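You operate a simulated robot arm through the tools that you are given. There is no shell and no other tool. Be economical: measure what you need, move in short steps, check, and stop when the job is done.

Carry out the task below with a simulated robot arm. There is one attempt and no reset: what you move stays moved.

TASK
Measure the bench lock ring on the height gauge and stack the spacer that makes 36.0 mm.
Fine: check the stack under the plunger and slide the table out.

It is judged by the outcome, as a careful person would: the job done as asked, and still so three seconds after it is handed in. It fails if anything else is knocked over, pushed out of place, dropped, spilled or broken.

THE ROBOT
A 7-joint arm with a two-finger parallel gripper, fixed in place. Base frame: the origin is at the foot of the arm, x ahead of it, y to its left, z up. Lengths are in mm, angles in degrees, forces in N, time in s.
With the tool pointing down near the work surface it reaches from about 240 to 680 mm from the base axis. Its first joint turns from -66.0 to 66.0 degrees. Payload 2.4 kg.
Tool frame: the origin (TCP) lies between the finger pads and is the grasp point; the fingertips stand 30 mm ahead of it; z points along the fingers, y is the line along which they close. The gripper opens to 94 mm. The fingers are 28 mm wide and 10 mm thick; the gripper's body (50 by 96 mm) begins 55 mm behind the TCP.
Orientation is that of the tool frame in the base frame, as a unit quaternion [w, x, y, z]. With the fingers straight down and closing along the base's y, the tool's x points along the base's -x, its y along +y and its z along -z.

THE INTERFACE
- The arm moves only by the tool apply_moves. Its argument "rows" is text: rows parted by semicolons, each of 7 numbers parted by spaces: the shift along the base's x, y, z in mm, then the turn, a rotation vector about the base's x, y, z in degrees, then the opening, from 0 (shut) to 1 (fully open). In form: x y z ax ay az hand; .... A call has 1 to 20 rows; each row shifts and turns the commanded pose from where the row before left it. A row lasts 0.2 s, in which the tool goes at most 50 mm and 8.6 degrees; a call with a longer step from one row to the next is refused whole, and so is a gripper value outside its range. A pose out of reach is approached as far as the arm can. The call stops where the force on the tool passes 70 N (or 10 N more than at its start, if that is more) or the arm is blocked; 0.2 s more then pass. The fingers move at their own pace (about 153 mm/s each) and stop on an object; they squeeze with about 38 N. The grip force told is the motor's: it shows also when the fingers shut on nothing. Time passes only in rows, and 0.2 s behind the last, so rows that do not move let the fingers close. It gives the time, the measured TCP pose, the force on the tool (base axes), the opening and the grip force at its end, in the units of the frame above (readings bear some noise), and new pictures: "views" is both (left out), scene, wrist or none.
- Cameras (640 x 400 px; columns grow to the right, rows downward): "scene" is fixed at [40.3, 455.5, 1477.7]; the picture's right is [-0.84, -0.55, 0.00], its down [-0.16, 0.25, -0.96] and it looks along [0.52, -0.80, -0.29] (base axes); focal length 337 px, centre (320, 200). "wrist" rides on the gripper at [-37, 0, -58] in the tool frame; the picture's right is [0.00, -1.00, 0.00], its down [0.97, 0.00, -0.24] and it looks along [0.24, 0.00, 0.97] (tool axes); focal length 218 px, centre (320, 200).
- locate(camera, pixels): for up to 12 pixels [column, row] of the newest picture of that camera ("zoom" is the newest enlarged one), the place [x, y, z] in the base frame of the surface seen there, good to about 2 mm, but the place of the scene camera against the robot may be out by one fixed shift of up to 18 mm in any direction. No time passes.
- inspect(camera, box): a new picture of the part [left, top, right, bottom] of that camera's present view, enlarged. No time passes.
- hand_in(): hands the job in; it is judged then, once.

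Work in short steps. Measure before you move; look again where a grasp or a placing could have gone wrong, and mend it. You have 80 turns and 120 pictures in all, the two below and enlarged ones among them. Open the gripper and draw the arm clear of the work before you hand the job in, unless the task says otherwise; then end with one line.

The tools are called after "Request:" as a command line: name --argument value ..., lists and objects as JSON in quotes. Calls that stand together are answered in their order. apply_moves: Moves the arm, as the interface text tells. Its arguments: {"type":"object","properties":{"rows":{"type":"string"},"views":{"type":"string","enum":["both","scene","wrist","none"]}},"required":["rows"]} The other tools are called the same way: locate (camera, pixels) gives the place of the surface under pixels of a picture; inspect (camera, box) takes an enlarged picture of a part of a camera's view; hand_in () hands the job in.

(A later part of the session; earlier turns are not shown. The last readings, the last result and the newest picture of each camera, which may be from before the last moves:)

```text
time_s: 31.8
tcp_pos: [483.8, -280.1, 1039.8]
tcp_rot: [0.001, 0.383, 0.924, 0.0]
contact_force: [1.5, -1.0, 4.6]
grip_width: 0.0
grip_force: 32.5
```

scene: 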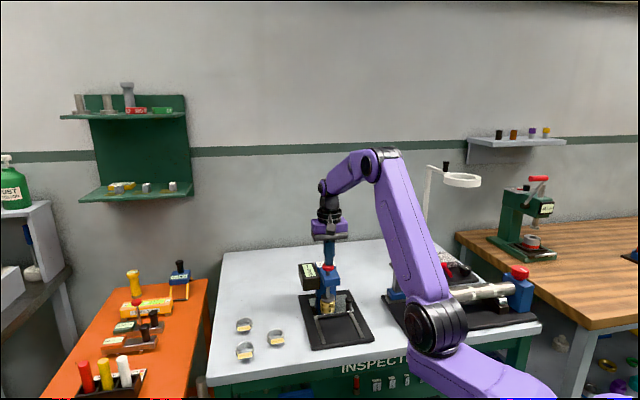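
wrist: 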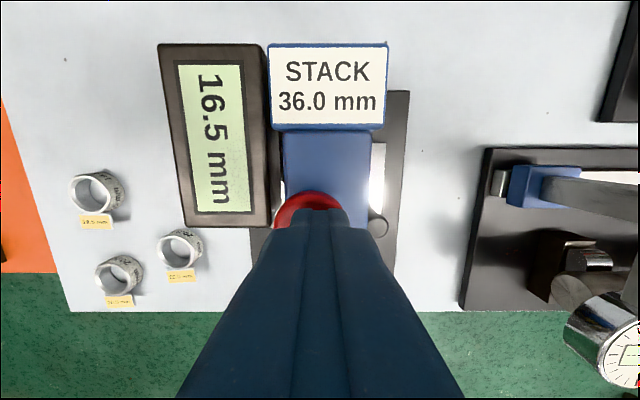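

The display reads 16.5 mm. I press a little more to confirm it is a firm reading.

Request:
apply_moves --rows "0 0 -1 0 0 0 0;0 0 0 0 0 0 0" --views "wrist"

Request:
inspect --camera "wrist" --box '[150, 30, 400, 240]'

```text
time_s: 32.4
tcp_pos: [483.7, -279.8, 1038.9]
tcp_rot: [0.001, 0.383, 0.924, -0.001]
contact_force: [-9.1, 1.6, 26.1]
grip_width: 0.1
grip_force: 33.4
```

wrist: 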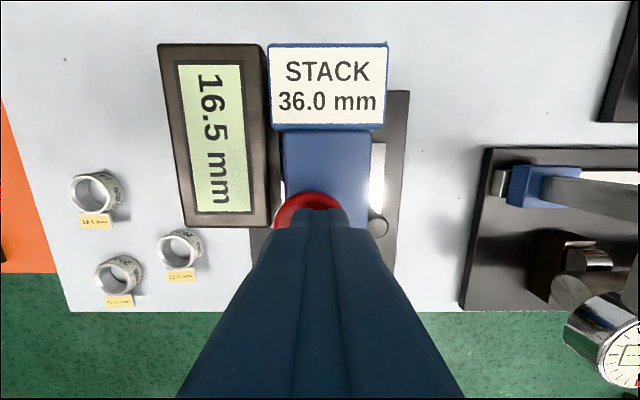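

```text
1.90 times, centred on (275, 135) of wrist
```

zoom: 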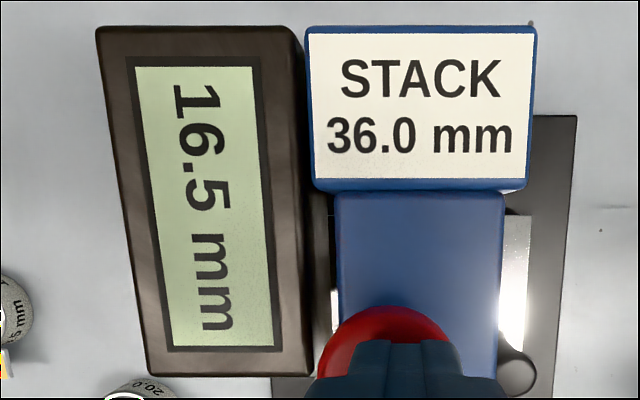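

Firm reading: 16.5 mm, so the 19.5 mm spacer is needed. I rise and see whether the plunger springs back.

Request:
apply_moves --rows "0 0 5 0 0 0 0;0 0 10 0 0 0 0;0 0 15 0 0 0 0;0 0 25 0 0 0 0;0 0 25 0 0 0 0;0 0 0 0 0 0 0"

Request:
inspect --camera "scene" --box '[290, 220, 370, 320]'

```text
time_s: 33.8
tcp_pos: [484.2, -279.3, 1119.4]
tcp_rot: [-0.001, 0.383, 0.924, 0.0]
contact_force: [-0.2, 0.2, 0.0]
grip_width: 0.0
grip_force: 33.3
```

scene: 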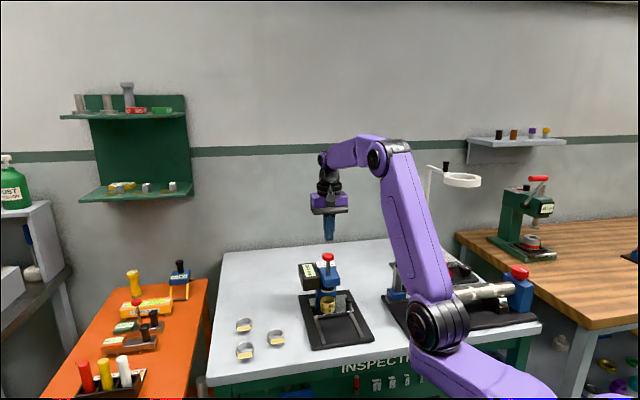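
wrist: 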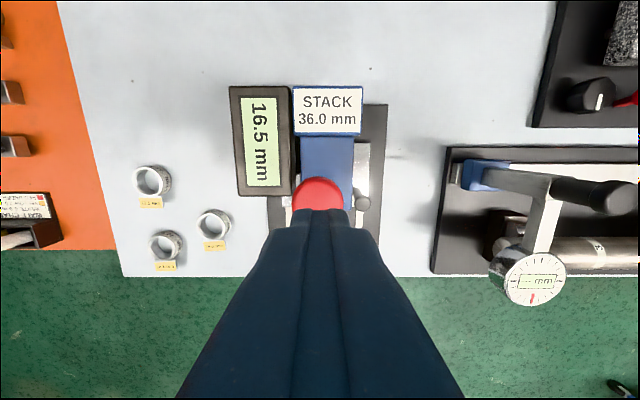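

```text
4.00 times, centred on (330, 270) of scene
```

zoom: 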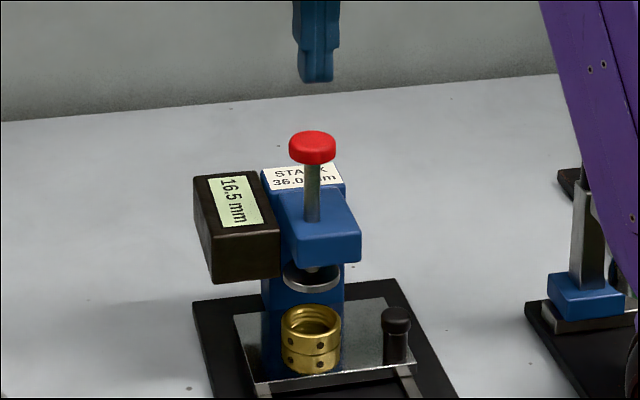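

The plunger sprang back and the reading holds. I return to the handle with the leaned tool, retracing the same approach.

Request:
apply_moves --rows "-25 5 0 0 0 0 0.2;-25 5 0 -5.3 -5.3 0 0.38;-22.6 6 0 -5.3 -5.3 0 0.38;-22 7.2 0 -5.3 -5.3 0 0.38;0 0 -40 -5.3 -5.3 0 0.38;0 0 -40 0 0 0 0.38;0 0 -30 0 0 0 0.38;0 0 0 0 0 0 0.38"

```text
time_s: 35.6
tcp_pos: [389.5, -255.0, 1009.4]
tcp_rot: [0.239, 0.37, 0.892, -0.099]
contact_force: [-0.2, 0.2, 0.0]
grip_width: 35.4
grip_force: 0.1
```

scene: 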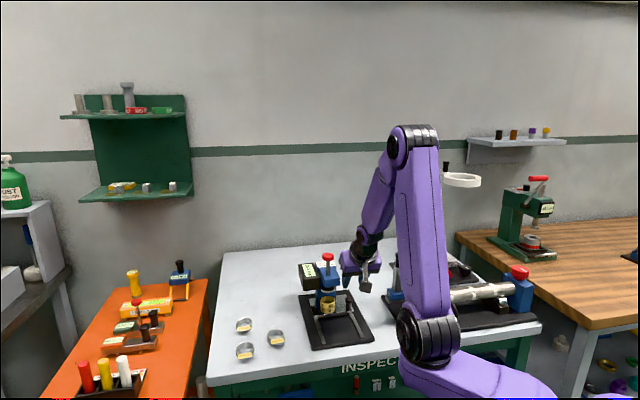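
wrist: 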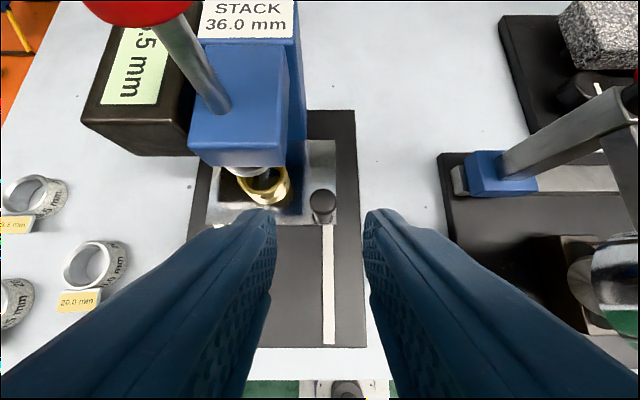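

The handle is at (322,195), in line with the fingers. I go in along the tool axis and grip it.

Request:
apply_moves --rows "10 -10.5 -29 0 0 0 0.38;10 -11 -25 0 0 0 0.38;8 -9 -24 0 0 0 0.38;5 -5.5 -13 0 0 0 0.38;0 0 0 0 0 0 0.38" --views "wrist"

```text
time_s: 36.8
tcp_pos: [423.8, -291.9, 916.5]
tcp_rot: [0.239, 0.369, 0.892, -0.099]
contact_force: [0.8, 0.0, -0.4]
grip_width: 35.7
grip_force: 0.0
```

wrist: 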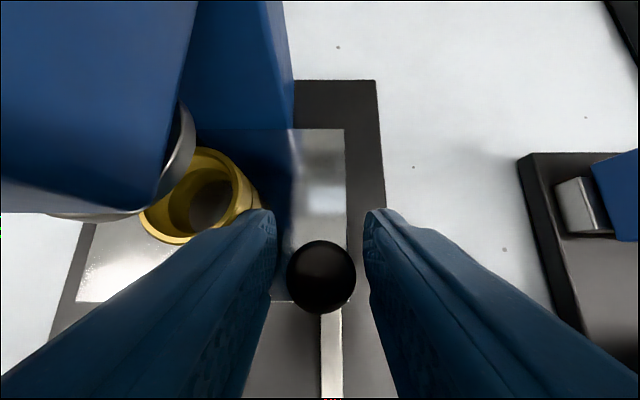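

Centred on the handle. I close and draw the table out gently, 94 mm in total.

Request:
apply_moves --rows "0 0 1 0 0 0 0.1;0 0 0 0 0 0 0.1;0 0 0 0 0 0 0.1;-1 1 0 0 0 0 0.1;-2 2 0 0 0 0 0.1;-3 3 0 0 0 0 0.1;-4 4 0 0 0 0 0.1;-4 4 0 0 0 0 0.1;-4 4 0 0 0 0 0.1;-4 4 0 0 0 0 0.1;-4 4 0 0 0 0 0.1;-4 4 0 0 0 0 0.1;-4 4 0 0 0 0 0.1;-4 4 0 0 0 0 0.1;-4 4 0 0 0 0 0.1;-4 4 0 0 0 0 0.1;-4 4 0 0 0 0 0.1;-4 4 0 0 0 0 0.1;-3 3 0 0 0 0 0.1;0 0 0 0 0 0 0.1"

```text
time_s: 41.0
tcp_pos: [368.4, -236.2, 919.2]
tcp_rot: [0.242, 0.37, 0.891, -0.1]
contact_force: [-4.7, -5.2, 24.8]
grip_width: 21.7
grip_force: 38.5
```

scene: 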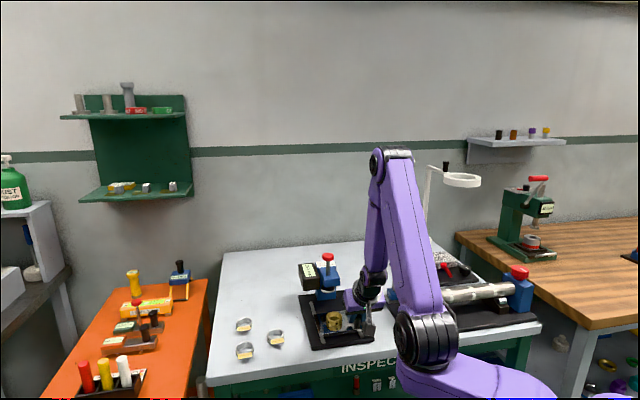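
wrist: 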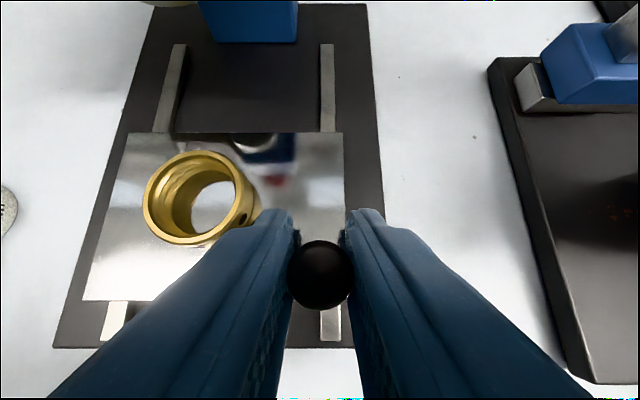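

The table follows, 79 mm out. About 16 mm more to its original place, with a small lift to relieve the vertical force.

Request:
apply_moves --rows "-2 2 0.5 0 0 0 0.1;-3 3 0.5 0 0 0 0.1;-3 3 0 0 0 0 0.1;-2 2 0 0 0 0 0.1;-1 1 0 0 0 0 0.1;0 0 0 0 0 0 0.1" --views "wrist"

```text
time_s: 42.4
tcp_pos: [355.9, -226.5, 919.5]
tcp_rot: [0.239, 0.369, 0.893, -0.099]
contact_force: [2.7, -12.3, 0.2]
grip_width: 21.8
grip_force: 37.7
```

wrist: 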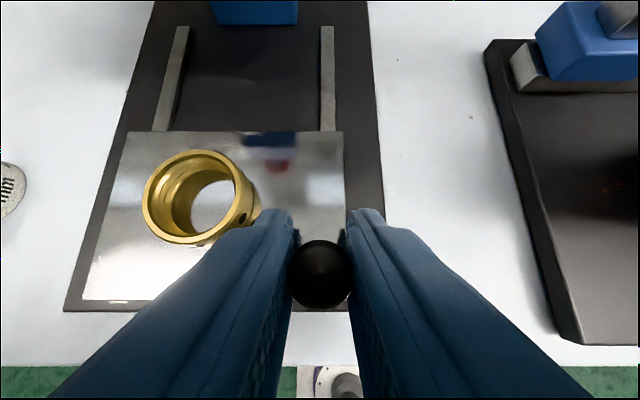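

It is back at its outer position. I release, rise, straighten and move round towards the 19.5 mm spacer.

Request:
apply_moves --rows "0.5 0 0 0 0 0 0.1;0 0 0 0 0 0 0.38;0 0 0 0 0 0 0.38;-3 3 15 0 0 0 0.38;-3 3 30 0 0 0 0.38;0 0 35 0 0 0 0.38;0 0 35 5.3 5.3 0 0.5;15 15 5 5.3 5.3 0 0.7;20 20 0 5.3 5.3 0 0.7;30 30 0 5.3 5.3 0 0.7;30 30 0 0 0 0 0.7;30 30 0 0 0 0 0.7;30 30 0 0 0 0 0.7;30 15 0 0 0 0 0.7;30 -10 0 0 0 0 0.7;30 -20 0 0 0 0 0.7;20 -20 -20 0 0 0 0.7;0 0 0 0 0 0 0.7"

```text
time_s: 46.2
tcp_pos: [613.6, -98.9, 1018.2]
tcp_rot: [0.001, 0.382, 0.924, 0.0]
contact_force: [-0.1, 0.1, -0.5]
grip_width: 65.9
grip_force: 0.2
```

scene: 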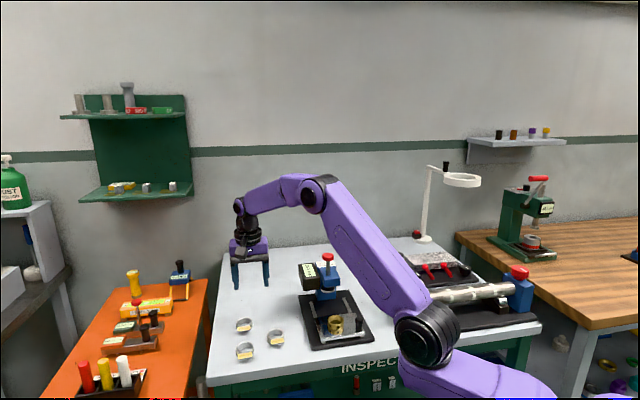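
wrist: 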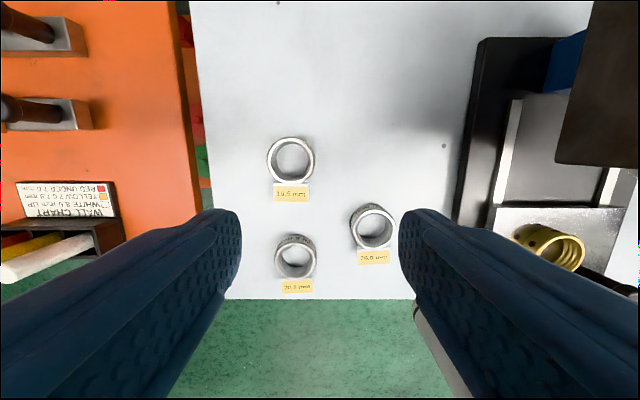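

I confirm the label and measure the spacer's rim.

Request:
inspect --camera "wrist" --box '[230, 110, 410, 310]'

Request:
locate --camera "wrist" --pixels '[[270, 160], [312, 160], [290, 140], [290, 180], [277, 193], [308, 193], [292, 200], [292, 160], [355, 232], [372, 213], [283, 240]]'

```text
2.00 times, centred on (320, 210) of wrist
```

zoom: 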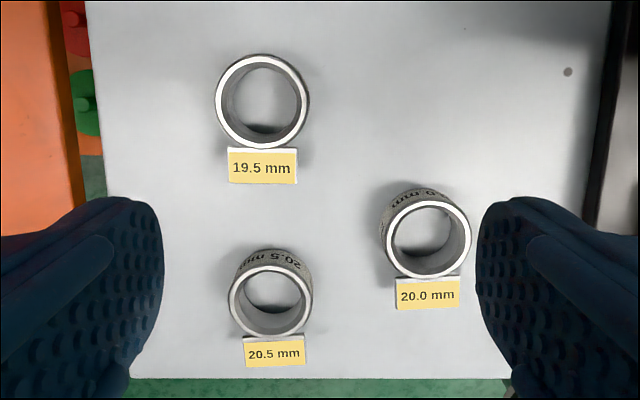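

```text
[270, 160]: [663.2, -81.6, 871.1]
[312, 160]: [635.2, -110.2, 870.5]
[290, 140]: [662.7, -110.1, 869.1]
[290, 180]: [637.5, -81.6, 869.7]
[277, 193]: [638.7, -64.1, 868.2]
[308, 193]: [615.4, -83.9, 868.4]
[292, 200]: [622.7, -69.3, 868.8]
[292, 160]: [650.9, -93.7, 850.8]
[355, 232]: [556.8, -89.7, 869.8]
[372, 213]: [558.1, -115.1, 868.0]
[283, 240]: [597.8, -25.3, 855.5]
```

The 19.5 mm label is confirmed, ring centre (649.5,-96). I go above it and down partway.

Request:
apply_moves --rows "18 1.5 0 0 0 0 0.7;18 1.5 0 0 0 0 0.7;0 0 -40 0 0 0 0.7;0 0 -40 0 0 0 0.7;0 0 0 0 0 0 0.7" --views "wrist"

```text
time_s: 47.4
tcp_pos: [653.1, -98.0, 938.9]
tcp_rot: [0.001, 0.383, 0.924, 0.0]
contact_force: [-0.7, -0.5, 0.2]
grip_width: 65.7
grip_force: 0.1
```

wrist: 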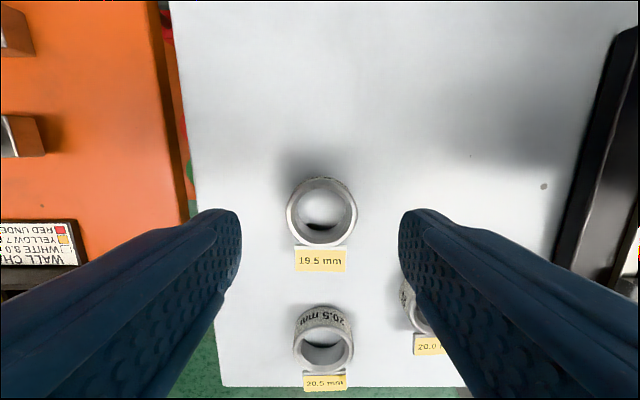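

Request:
locate --camera "wrist" --pixels '[[288, 212], [354, 212], [321, 242], [321, 181], [321, 210]]'

Request:
apply_moves --rows "0 0 0 0 0 0 0.7" --views "none"

```text
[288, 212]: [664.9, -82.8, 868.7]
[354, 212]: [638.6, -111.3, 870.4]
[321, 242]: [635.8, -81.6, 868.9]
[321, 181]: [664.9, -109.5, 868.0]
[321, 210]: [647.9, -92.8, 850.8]
```

```text
time_s: 47.8
tcp_pos: [652.7, -97.4, 938.8]
tcp_rot: [0.001, 0.383, 0.924, 0.0]
contact_force: [0.0, -0.7, 0.6]
grip_width: 66.0
grip_force: 0.2
```

The centre is (651,-96.5). I correct by 2 mm, descend and close.

Request:
apply_moves --rows "-1 0.5 -25 0 0 0 0.7;-0.7 0.4 -20 0 0 0 0.7;0 0 -12 0 0 0 0.7;0 0 0 0 0 0 0.5;0 0 0 0 0 0 0.35;0 0 0 0 0 0 0.35;0 0 0 0 0 0 0.35"

```text
time_s: 49.4
tcp_pos: [649.8, -94.2, 880.9]
tcp_rot: [0.0, 0.383, 0.924, -0.001]
contact_force: [0.0, 0.4, -0.1]
grip_width: 42.4
grip_force: 37.8
```

scene: 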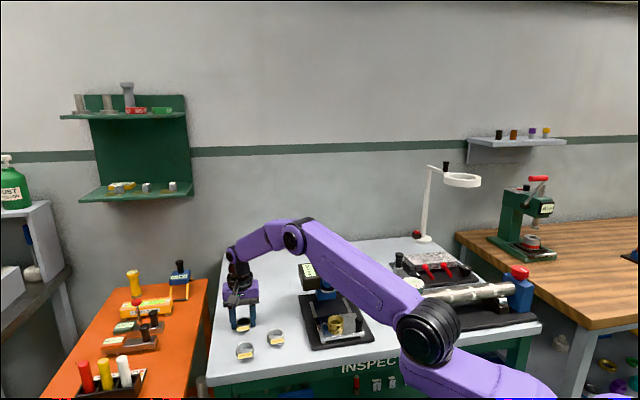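
wrist: 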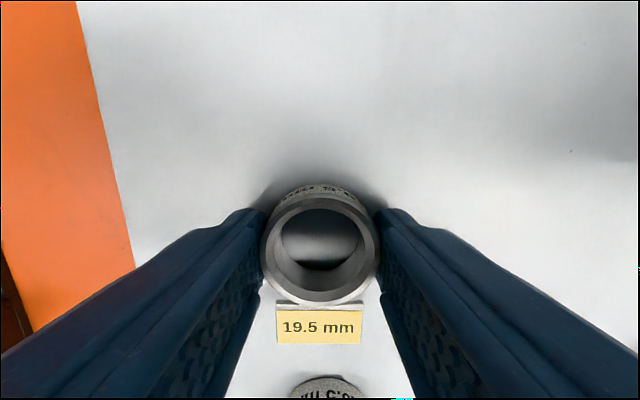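

The spacer is gripped and centred. I lift and check that its tag comes along.

Request:
apply_moves --rows "0 0 10 0 0 0 0.35;0 0 30 0 0 0 0.35;0 0 40 0 0 0 0.35;0 0 45 0 0 0 0.35;0 0 0 0 0 0 0.35"

```text
time_s: 50.6
tcp_pos: [648.7, -94.1, 1009.1]
tcp_rot: [0.0, 0.382, 0.924, 0.0]
contact_force: [-0.4, 0.0, -0.2]
grip_width: 42.5
grip_force: 37.8
```

scene: 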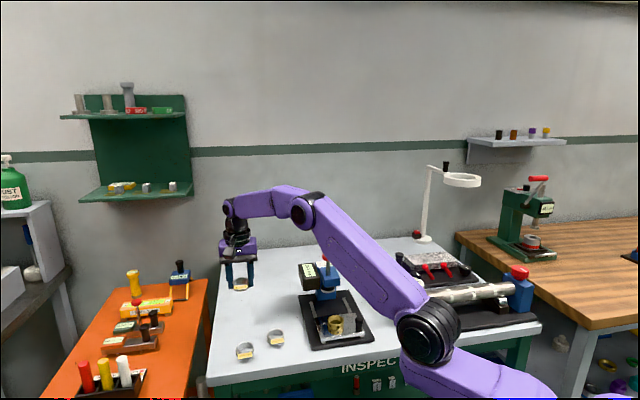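
wrist: 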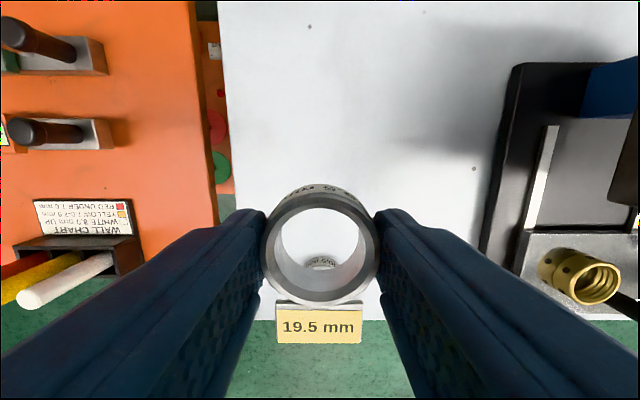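

The tag is fixed to the ring. I move round in front of the gauge to measure the brass ring again.

Request:
apply_moves --rows "-20 20 5 0 0 0 0.35;-22 22 5 0 0 0 0.35;-22 22 0 0 0 0 0.35;-25 -25 0 0 0 0 0.35;-30 -30 0 0 0 0 0.35;-30 -30 0 0 0 0 0.35;-28 -28 0 0 0 0 0.35;-25 -25 0 0 0 0 0.35;0 0 0 0 0 0 0.35" --views "wrist"

```text
time_s: 52.6
tcp_pos: [448.2, -164.6, 1017.4]
tcp_rot: [0.0, 0.383, 0.924, 0.0]
contact_force: [0.3, 0.6, 0.7]
grip_width: 42.6
grip_force: 37.9
```

wrist: 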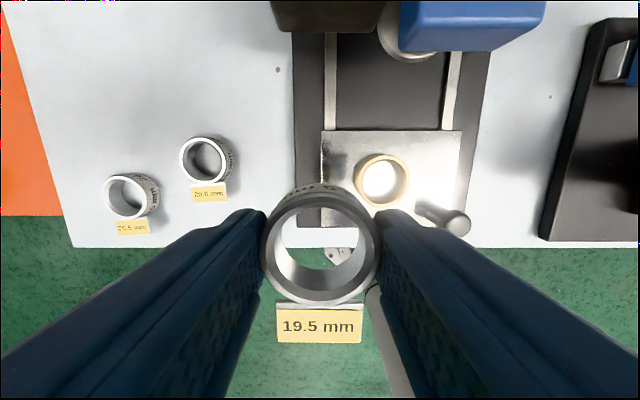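

Request:
locate --camera "wrist" --pixels '[[357, 180], [408, 180], [383, 155], [383, 204], [363, 163], [402, 163], [365, 198], [400, 198], [460, 222], [325, 134], [458, 134]]'

```text
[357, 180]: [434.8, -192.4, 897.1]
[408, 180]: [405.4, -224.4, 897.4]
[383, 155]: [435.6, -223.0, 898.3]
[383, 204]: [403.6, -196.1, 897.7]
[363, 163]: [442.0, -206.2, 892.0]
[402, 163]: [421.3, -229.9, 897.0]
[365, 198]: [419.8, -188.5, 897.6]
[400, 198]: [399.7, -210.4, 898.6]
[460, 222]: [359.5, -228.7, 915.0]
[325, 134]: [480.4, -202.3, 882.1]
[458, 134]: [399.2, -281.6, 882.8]
```

The brass ring is at (419.8,-209), top 897.5. I move the spacer above it and down to about 12 mm clearance.

Request:
apply_moves --rows "-15 -22 0 0 0 0 0.35;-14.4 -21.4 0 0 0 0 0.35;0 0 -30 0 0 0 0.35;0 0 -30 0 0 0 0.35;0 0 -12 0 0 0 0.35;0 0 0 0 0 0 0.35;0 0 0 0 0 0 0.35"

Request:
inspect --camera "scene" --box '[300, 280, 370, 345]'

```text
time_s: 54.2
tcp_pos: [417.7, -212.9, 945.7]
tcp_rot: [0.001, 0.382, 0.924, 0.0]
contact_force: [0.3, -1.0, -0.8]
grip_width: 42.6
grip_force: 37.5
```

scene: 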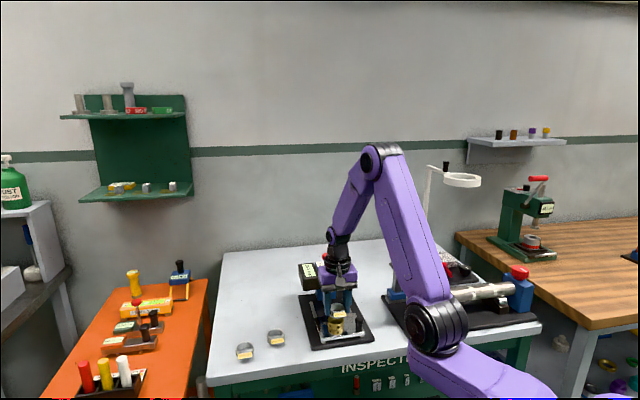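
wrist: 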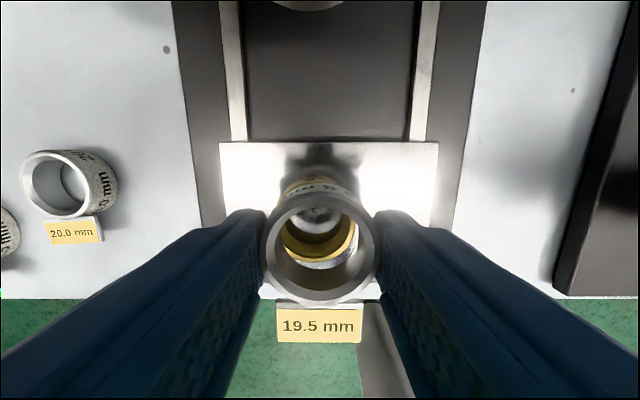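

```text
6.15 times, centred on (335, 312) of scene
```

zoom: 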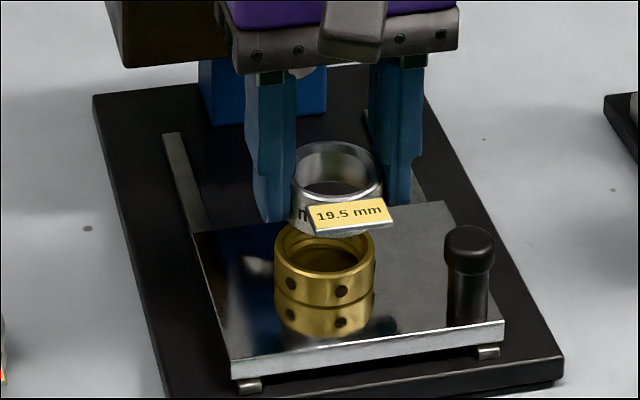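

Both the reading and the scene view say the spacer is about 4–5 mm off along -t. I take another reading.

Request:
apply_moves --rows "0 0 0 0 0 0 0.35;0 0 0 0 0 0 0.35" --views "none"

Request:
locate --camera "zoom" --pixels '[[294, 165], [381, 175], [336, 143], [276, 255], [373, 243], [325, 222], [312, 270], [330, 277], [298, 182], [380, 190]]'

```text
time_s: 54.8
tcp_pos: [417.0, -212.2, 945.2]
tcp_rot: [0.0, 0.382, 0.924, -0.001]
contact_force: [-0.1, -0.5, 0.3]
grip_width: 42.5
grip_force: 37.7
```

```text
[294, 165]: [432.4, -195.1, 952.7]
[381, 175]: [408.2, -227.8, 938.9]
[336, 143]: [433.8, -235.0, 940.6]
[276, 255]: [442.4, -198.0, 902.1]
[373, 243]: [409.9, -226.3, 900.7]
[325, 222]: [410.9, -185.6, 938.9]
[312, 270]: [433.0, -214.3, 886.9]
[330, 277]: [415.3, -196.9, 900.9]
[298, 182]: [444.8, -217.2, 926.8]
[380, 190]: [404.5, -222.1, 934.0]
```

I shift by (2.5, 3.9) and check again.

Request:
apply_moves --rows "2.5 3.9 0 0 0 0 0.35;0 0 -6 0 0 0 0.35;0 0 0 0 0 0 0.35" --views "wrist"

Request:
inspect --camera "scene" --box '[300, 280, 370, 345]'

```text
time_s: 55.6
tcp_pos: [420.6, -208.0, 939.8]
tcp_rot: [0.0, 0.383, 0.924, 0.001]
contact_force: [-0.2, -0.5, -0.1]
grip_width: 42.4
grip_force: 37.9
```

wrist: 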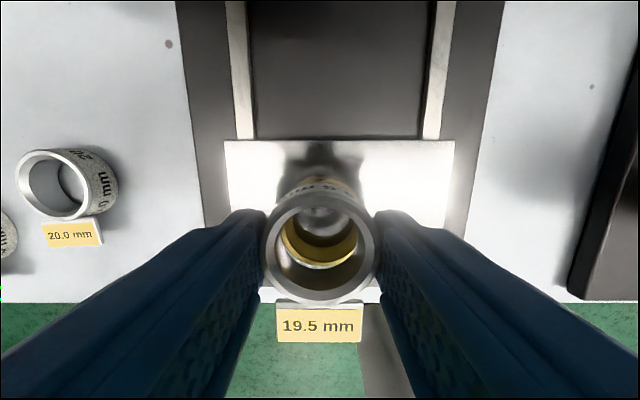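

```text
6.15 times, centred on (335, 312) of scene
```

zoom: 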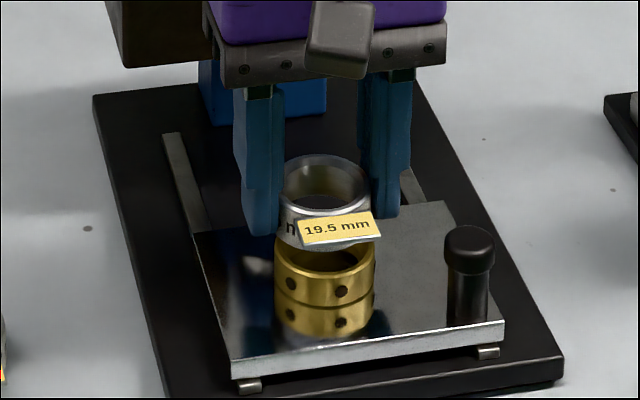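

Sideways alignment is now good (325 against 324). I enlarge the wrist view to check fore-and-aft.

Request:
inspect --camera "wrist" --box '[240, 150, 400, 320]'

```text
2.35 times, centred on (320, 235) of wrist
```

zoom: 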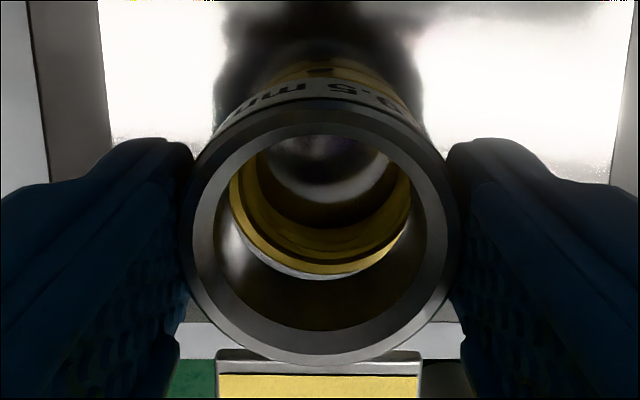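

The geometry is consistent fore-and-aft within about 1 mm. I lower towards contact, expected at TCP z of about 929.

Request:
apply_moves --rows "0 0 -4 0 0 0 0.35;0 0 -3 0 0 0 0.35;0 0 -1 0 0 0 0.35;0 0 0 0 0 0 0.35" --views "none"

Request:
inspect --camera "scene" --box '[300, 280, 370, 345]'

```text
time_s: 56.6
tcp_pos: [419.8, -207.4, 931.9]
tcp_rot: [0.0, 0.383, 0.924, -0.001]
contact_force: [0.1, -1.2, -0.9]
grip_width: 42.6
grip_force: 38.2
```

```text
6.15 times, centred on (335, 312) of scene
```

zoom: 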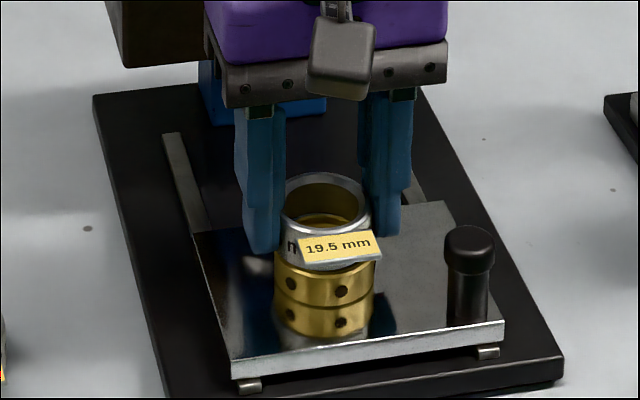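

Request:
apply_moves --rows "0 0 -1 0 0 0 0.35;0 0 -1 0 0 0 0.35;0 0 0 0 0 0 0.35" --views "none"

```text
time_s: 57.4
tcp_pos: [420.4, -208.5, 930.6]
tcp_rot: [0.001, 0.382, 0.924, 0.001]
contact_force: [-0.8, -0.5, 0.3]
grip_width: 42.7
grip_force: 37.9
```

Request:
apply_moves --rows "0 0 -0.7 0 0 0 0.35;0 0 0 0 0 0 0.35" --views "none"

```text
time_s: 58.0
tcp_pos: [421.1, -208.7, 929.5]
tcp_rot: [0.0, 0.383, 0.924, 0.0]
contact_force: [-2.2, 0.2, 9.3]
grip_width: 42.8
grip_force: 38.4
```

Contact at 9 N: seated. I open, wait and rise straight up.

Request:
apply_moves --rows "0 0 0 0 0 0 0.5;0 0 0 0 0 0 0.62;0 0 0 0 0 0 0.62;0 0 10 0 0 0 0.62;0 0 30 0 0 0 0.62;0 0 35 0 0 0 0.62;-10 10 15 0 0 0 0.62;-10 10 0 0 0 0 0.62;0 0 0 0 0 0 0.62" --views "wrist"

Request:
inspect --camera "scene" --box '[300, 280, 370, 345]'

```text
time_s: 60.0
tcp_pos: [402.0, -187.9, 1019.1]
tcp_rot: [0.0, 0.383, 0.924, 0.001]
contact_force: [0.5, 0.4, -0.1]
grip_width: 58.3
grip_force: 0.1
```

wrist: 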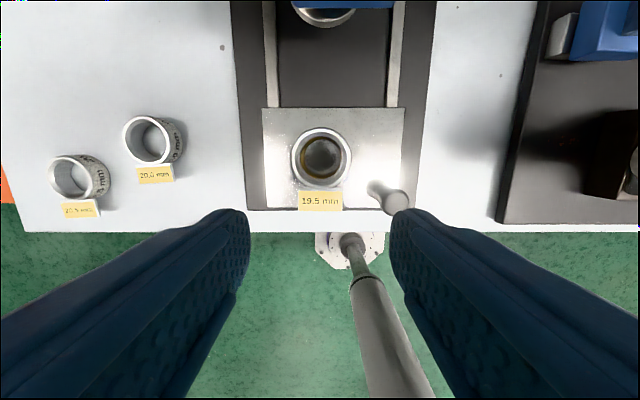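

```text
6.15 times, centred on (335, 312) of scene
```

zoom: 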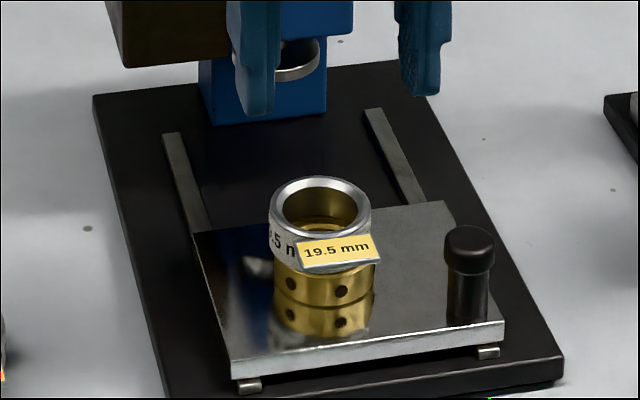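

The stack sits square. I go back to the handle as before, leaned tool.

Request:
apply_moves --rows "-12 -9 0 -5.3 -5.3 0 0.5;-11 -9 0 -5.3 -5.3 0 0.38;-11 -9 0 -5.3 -5.3 0 0.38;-11 -9.5 0 -5.3 -5.3 0 0.38;0 0 -30 0 0 0 0.38;0 0 -25 0 0 0 0.38;0 0 0 0 0 0 0.38" --views "wrist"

```text
time_s: 61.6
tcp_pos: [357.6, -225.4, 963.1]
tcp_rot: [0.24, 0.37, 0.892, -0.099]
contact_force: [0.3, -0.3, -0.5]
grip_width: 35.4
grip_force: 0.2
```

wrist: 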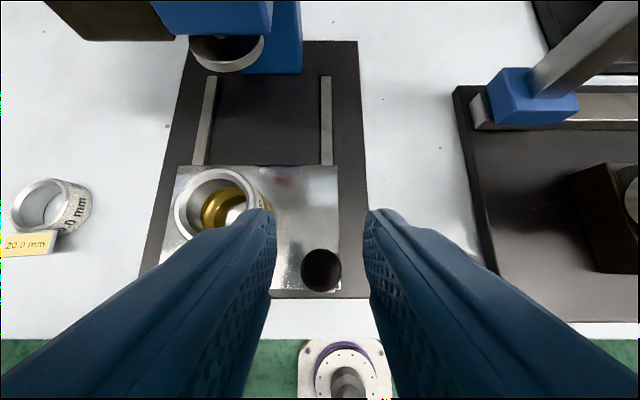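

The handle is centred and the stack clear of the left finger. I descend, grip and slide in.

Request:
apply_moves --rows "0 0 -25 0 0 0 0.38;0 0 -15 0 0 0 0.38;0 0 -4.5 0 0 0 0.38;0 0 0 0 0 0 0.1;0 0 0 0 0 0 0.1;0 0 0 0 0 0 0.1" --views "wrist"

```text
time_s: 63.0
tcp_pos: [355.6, -222.5, 918.0]
tcp_rot: [0.24, 0.37, 0.892, -0.099]
contact_force: [-2.6, -0.5, 0.7]
grip_width: 21.7
grip_force: 38.1
```

wrist: 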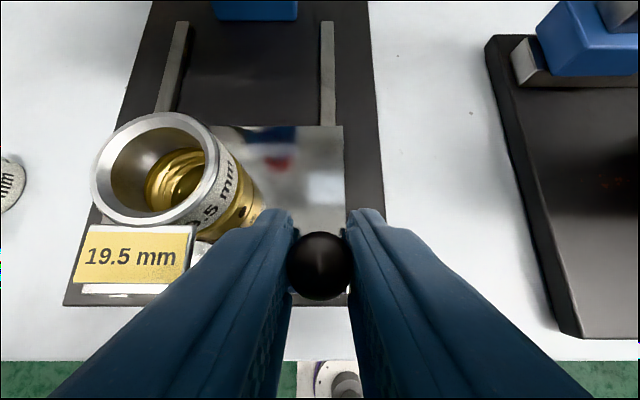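

Gripped. I slide in slowly, stopping a couple of millimetres short of the stop.

Request:
apply_moves --rows "1 -1 0 0 0 0 0.1;2 -2 0 0 0 0 0.1;3 -3 0 0 0 0 0.1;4 -4 0 0 0 0 0.1;4 -4 0 0 0 0 0.1;4 -4 0 0 0 0 0.1;4 -4 0 0 0 0 0.1;4 -4 0 0 0 0 0.1;4 -4 0 0 0 0 0.1;4 -4 0 0 0 0 0.1;4 -4 0 0 0 0 0.1;4 -4 0 0 0 0 0.1;4 -4 0 0 0 0 0.1;4 -4 0 0 0 0 0.1;4 -4 0 0 0 0 0.1;4 -4 0 0 0 0 0.1;3 -3 0 0 0 0 0.1;2 -2 0 0 0 0 0.1;1 -1 0 0 0 0 0.1;0 0 0 0 0 0 0.1"

Request:
inspect --camera "scene" --box '[290, 250, 360, 320]'

```text
time_s: 67.2
tcp_pos: [420.1, -287.9, 918.2]
tcp_rot: [0.239, 0.37, 0.892, -0.099]
contact_force: [5.0, 1.8, 0.4]
grip_width: 21.6
grip_force: 37.9
```

scene: 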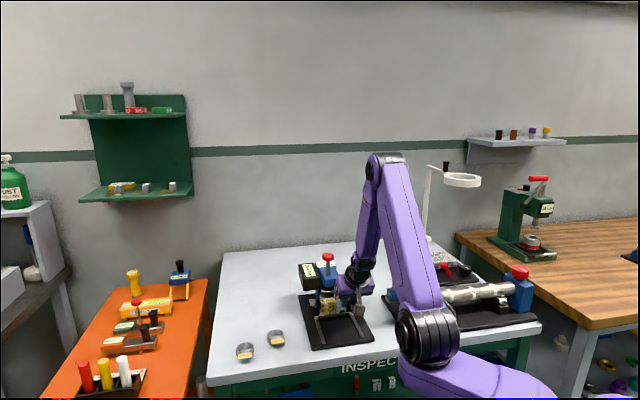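
wrist: 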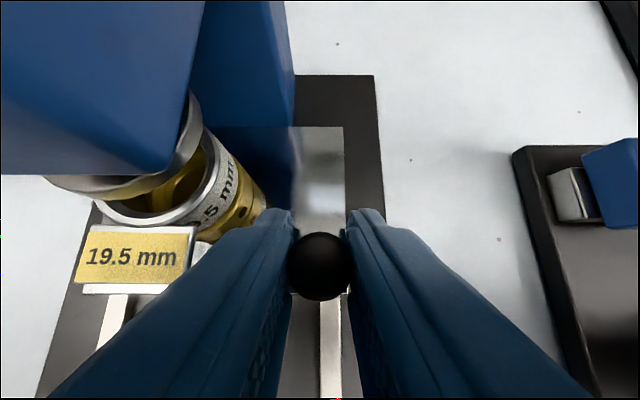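

```text
5.71 times, centred on (325, 285) of scene
```

zoom: 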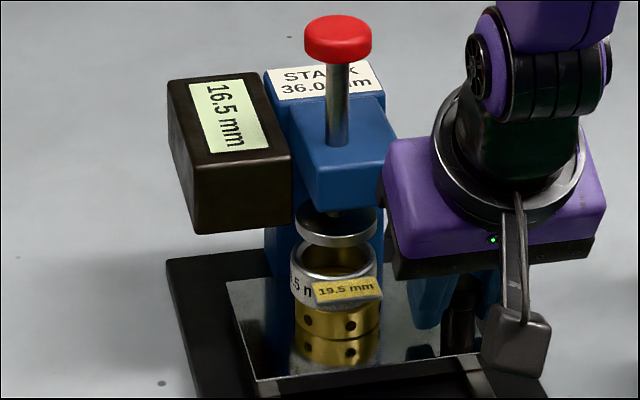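

The stack is still square. I go the last few millimetres to the stop gently, let go and withdraw.

Request:
apply_moves --rows "1 -1 0 0 0 0 0.1;1 -1 0 0 0 0 0.1;1 -1 0 0 0 0 0.1;0.7 -0.7 0 0 0 0 0.1;0 0 0 0 0 0 0.1" --views "none"

```text
time_s: 68.4
tcp_pos: [423.7, -290.1, 919.3]
tcp_rot: [0.237, 0.371, 0.892, -0.098]
contact_force: [-17.7, 11.1, 7.9]
grip_width: 21.6
grip_force: 38.7
```

Request:
apply_moves --rows "-0.8 0.8 0 0 0 0 0.1;0 0 0 0 0 0 0.38;0 0 0 0 0 0 0.38;-6 6 13 0 0 0 0.38;-10 10 25 0 0 0 0.38;-10 10 25 0 0 0 0.38;-10 10 30 0 0 0 0.38;0 0 35 0 0 0 0.3;0 0 40 5.3 5.3 0 0.2;0 0 35 5.3 5.3 0 0;20 0 0 5.3 5.3 0 0;25 -5 0 5.3 5.3 0 0;25 -8 0 0 0 0 0;25.4 -8.9 -15 0 0 0 0;0 0 -20 0 0 0 0;0 0 0 0 0 0 0"

Request:
inspect --camera "scene" --box '[290, 220, 370, 320]'

```text
time_s: 71.8
tcp_pos: [481.4, -278.6, 1084.1]
tcp_rot: [0.0, 0.383, 0.924, 0.0]
contact_force: [0.2, -0.3, 0.7]
grip_width: 0.0
grip_force: 32.8
```

scene: 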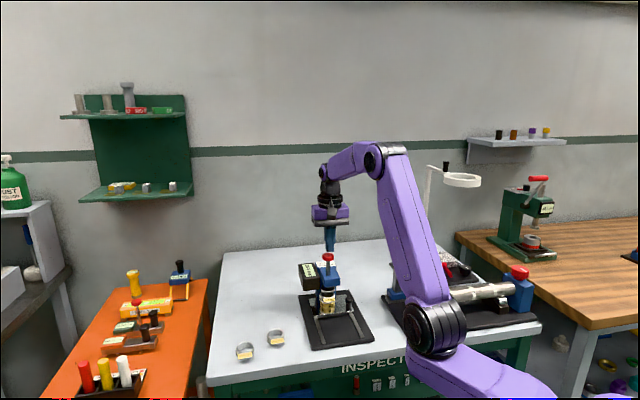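
wrist: 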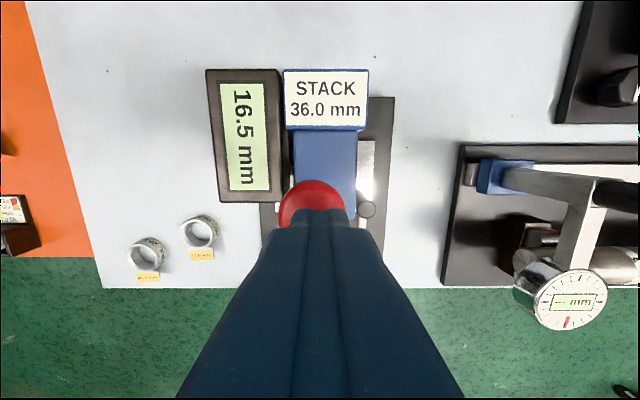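

```text
4.00 times, centred on (330, 270) of scene
```

zoom: 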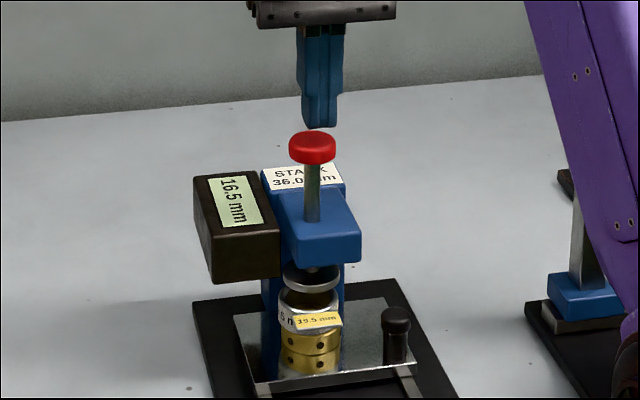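

The tool is about 4 mm short of the knob's axis. I correct and press; contact is expected at TCP z of about 1059.

Request:
apply_moves --rows "3.5 -1 -6 0 0 0 0;0 0 -5 0 0 0 0;0 0 -5 0 0 0 0;0 0 -4 0 0 0 0;0 0 -2 0 0 0 0;0 0 0 0 0 0 0" --views "wrist"

```text
time_s: 73.2
tcp_pos: [485.2, -277.8, 1064.7]
tcp_rot: [0.001, 0.383, 0.924, 0.0]
contact_force: [0.7, -0.6, 1.5]
grip_width: 0.1
grip_force: 33.2
```

wrist: 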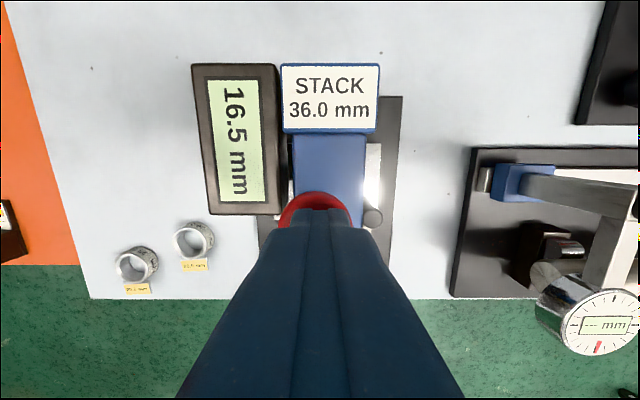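

Request:
apply_moves --rows "0 0 -2 0 0 0 0;0 0 -1.5 0 0 0 0;0 0 -1 0 0 0 0;0 0 -0.7 0 0 0 0;0 0 0 0 0 0 0" --views "wrist"

```text
time_s: 74.4
tcp_pos: [484.6, -277.8, 1059.7]
tcp_rot: [0.001, 0.383, 0.924, -0.001]
contact_force: [1.1, -0.2, 6.8]
grip_width: 0.0
grip_force: 32.7
```

wrist: 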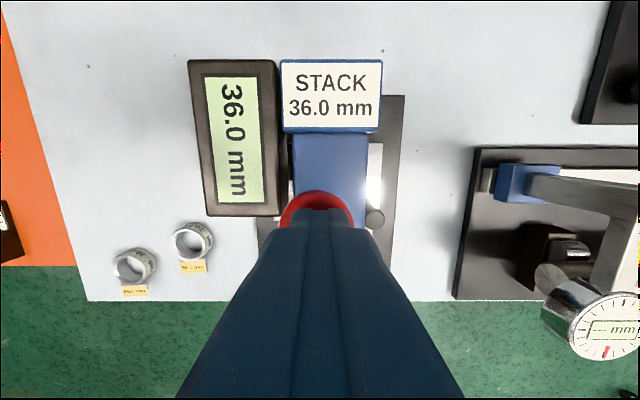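

The display reads 36.0 mm. I rise and return to the handle to slide the table out.

Request:
apply_moves --rows "0 0 5 0 0 0 0;0 0 10 0 0 0 0;0 0 20 0 0 0 0;0 0 25 0 0 0 0;-25 5 0 0 0 0 0.2;-25 5 0 -5.3 -5.3 0 0.38;-23 6 0 -5.3 -5.3 0 0.38;-22.1 6.8 0 -5.3 -5.3 0 0.38;0 0 -40 -5.3 -5.3 0 0.38;0 0 -40 0 0 0 0.38;0 0 -30 0 0 0 0.38;0 0 0 0 0 0 0.38"

Request:
inspect --camera "scene" --box '[290, 245, 370, 345]'

```text
time_s: 77.0
tcp_pos: [387.3, -256.9, 1009.9]
tcp_rot: [0.239, 0.37, 0.892, -0.099]
contact_force: [-0.4, 0.7, 0.2]
grip_width: 35.5
grip_force: 0.1
```

scene: 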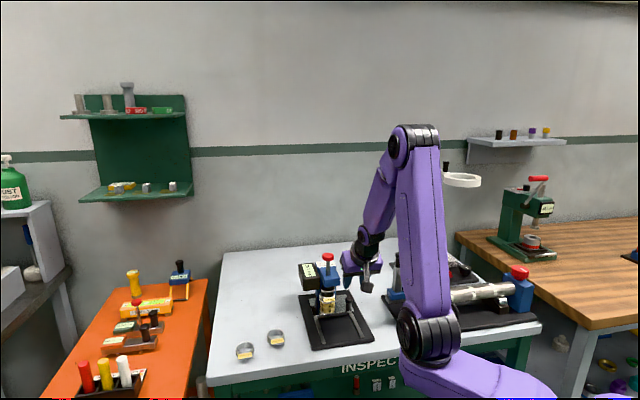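
wrist: 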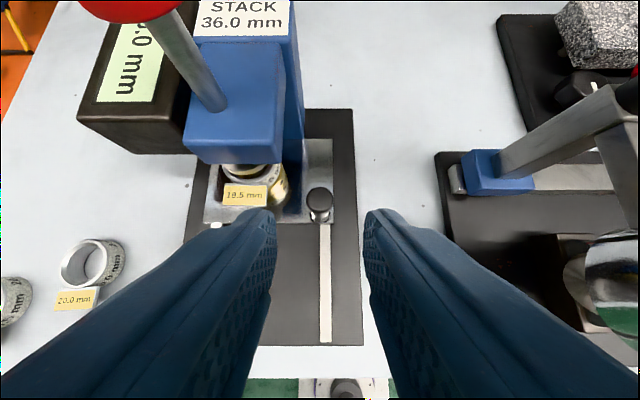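

```text
4.00 times, centred on (330, 295) of scene
```

zoom: 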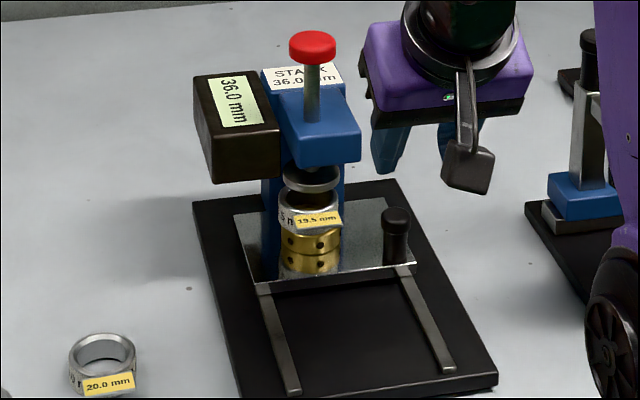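

The reading 36.0 holds and the plunger is up. I go in to the handle.

Request:
apply_moves --rows "11 -10 -29 0 0 0 0.38;10 -10 -25 0 0 0 0.38;9 -9 -24 0 0 0 0.38;5.5 -5.5 -13 0 0 0 0.38;0 0 0 0 0 0 0.38" --views "wrist"

```text
time_s: 78.2
tcp_pos: [426.1, -288.6, 919.0]
tcp_rot: [0.239, 0.37, 0.892, -0.099]
contact_force: [0.1, 0.0, -0.2]
grip_width: 35.8
grip_force: 0.0
```

wrist: 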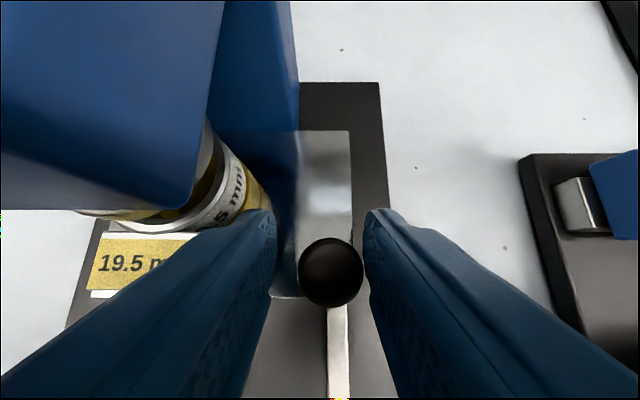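

The handle is at column 330, so the tool is 3–4 mm off towards the stack. I shift (-2.4,-2.4), then close and pull gently.

Request:
apply_moves --rows "-2.4 -2.4 0 0 0 0 0.38;0 0 0 0 0 0 0.38;0 0 0 0 0 0 0.1;0 0 0 0 0 0 0.1;0 0 0 0 0 0 0.1" --views "wrist"

```text
time_s: 79.4
tcp_pos: [423.3, -291.6, 919.4]
tcp_rot: [0.239, 0.369, 0.893, -0.099]
contact_force: [3.5, 1.9, -0.3]
grip_width: 21.5
grip_force: 38.1
```

wrist: 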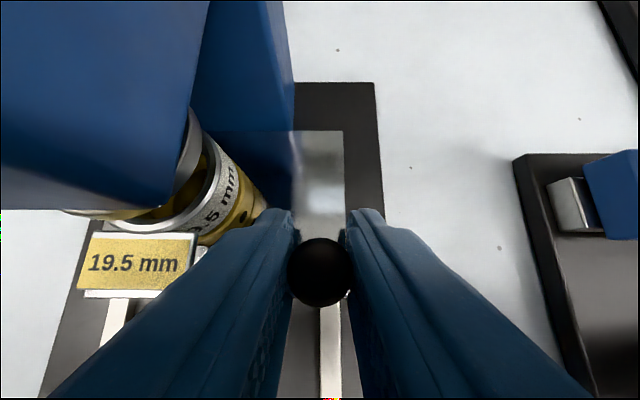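

Gripped cleanly. I draw the table out slowly.

Request:
apply_moves --rows "-1 1 0 0 0 0 0.1;-2 2 0 0 0 0 0.1;-3 3 0 0 0 0 0.1;-4 4 0 0 0 0 0.1;-4 4 0 0 0 0 0.1;-4 4 0 0 0 0 0.1;-4 4 0 0 0 0 0.1;-4 4 0 0 0 0 0.1;-4 4 0 0 0 0 0.1;-4 4 0 0 0 0 0.1;-4 4 0 0 0 0 0.1;-4 4 0 0 0 0 0.1;-4 4 0 0 0 0 0.1;-4 4 0 0 0 0 0.1;-4 4 0 0 0 0 0.1;-4 4 0 0 0 0 0.1;-3 3 0 0 0 0 0.1;-2 2 0 0 0 0 0.1;-1 1 0 0 0 0 0.1;0 0 0 0 0 0 0.1" --views "wrist"

```text
time_s: 83.6
tcp_pos: [359.1, -226.0, 918.5]
tcp_rot: [0.238, 0.37, 0.893, -0.099]
contact_force: [7.5, 13.0, 6.3]
grip_width: 21.6
grip_force: 37.9
```

wrist: 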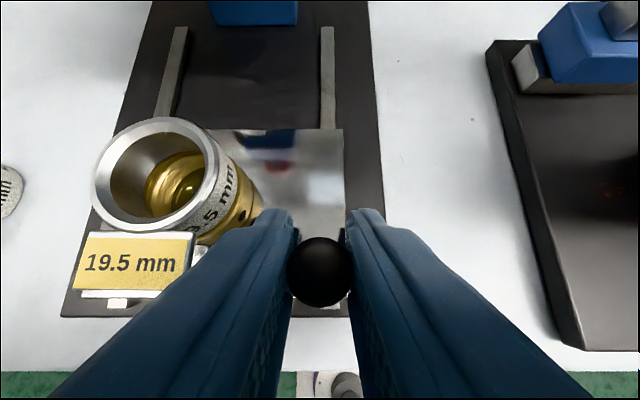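

It is about 3 mm from fully out. I pull to the end.

Request:
apply_moves --rows "-1 1 0 0 0 0 0.1;-1 1 0 0 0 0 0.1;-0.7 0.7 0 0 0 0 0.1;0 0 0 0 0 0 0.1" --views "wrist"

```text
time_s: 84.6
tcp_pos: [355.9, -224.5, 918.4]
tcp_rot: [0.237, 0.371, 0.893, -0.099]
contact_force: [6.5, 5.2, -0.5]
grip_width: 21.8
grip_force: 37.8
```

wrist: 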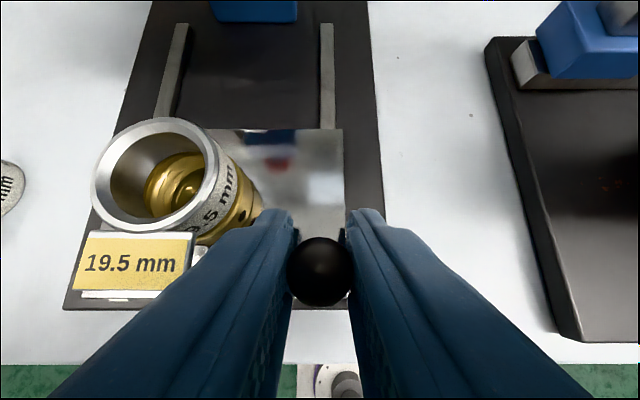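

Fully out, matching the initial view. I release and draw the arm clear.

Request:
apply_moves --rows "0 0 0 0 0 0 0.38;0 0 0 0 0 0 0.38;0 0 0 0 0 0 0.38;-3 3 15 0 0 0 0.38;-3 3 30 0 0 0 0.38;0 0 35 0 0 0 0.38;0 0 35 5.3 5.3 0 0.5;0 0 35 5.3 5.3 0 0.7;0 10 35 5.3 5.3 0 1;0 20 35 5.3 5.3 0 1;0 20 0 0 0 0 1;0 0 0 0 0 0 1"

Request:
inspect --camera "scene" --box '[210, 240, 390, 370]'

```text
time_s: 87.2
tcp_pos: [349.1, -172.7, 1137.9]
tcp_rot: [0.0, 0.384, 0.924, 0.0]
contact_force: [-0.3, 0.0, -0.3]
grip_width: 93.8
grip_force: 0.2
```

scene: 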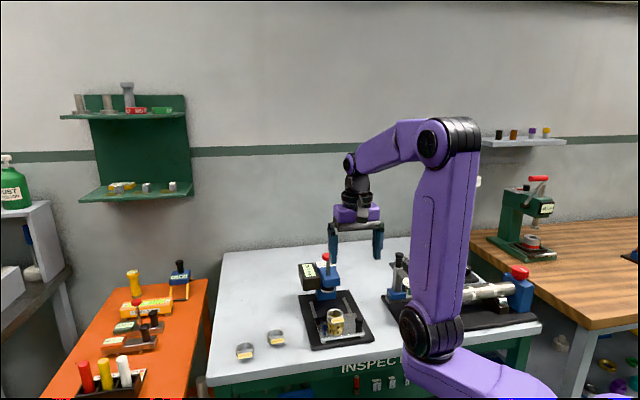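
wrist: 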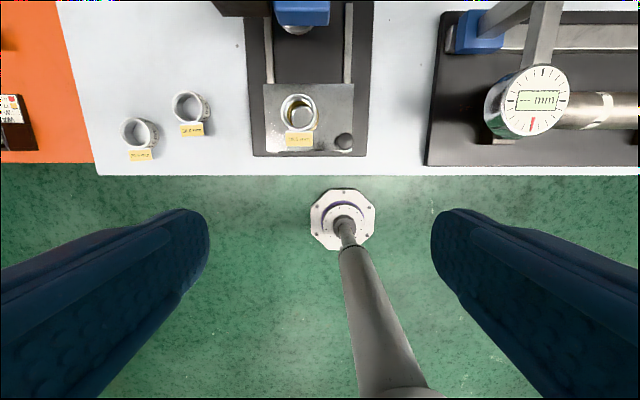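

```text
3.08 times, centred on (300, 305) of scene
```

zoom: 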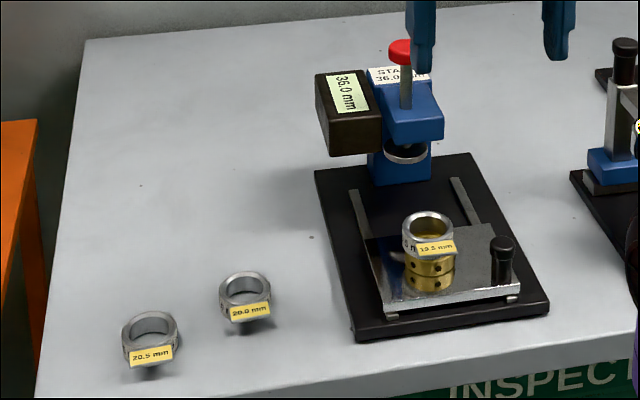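

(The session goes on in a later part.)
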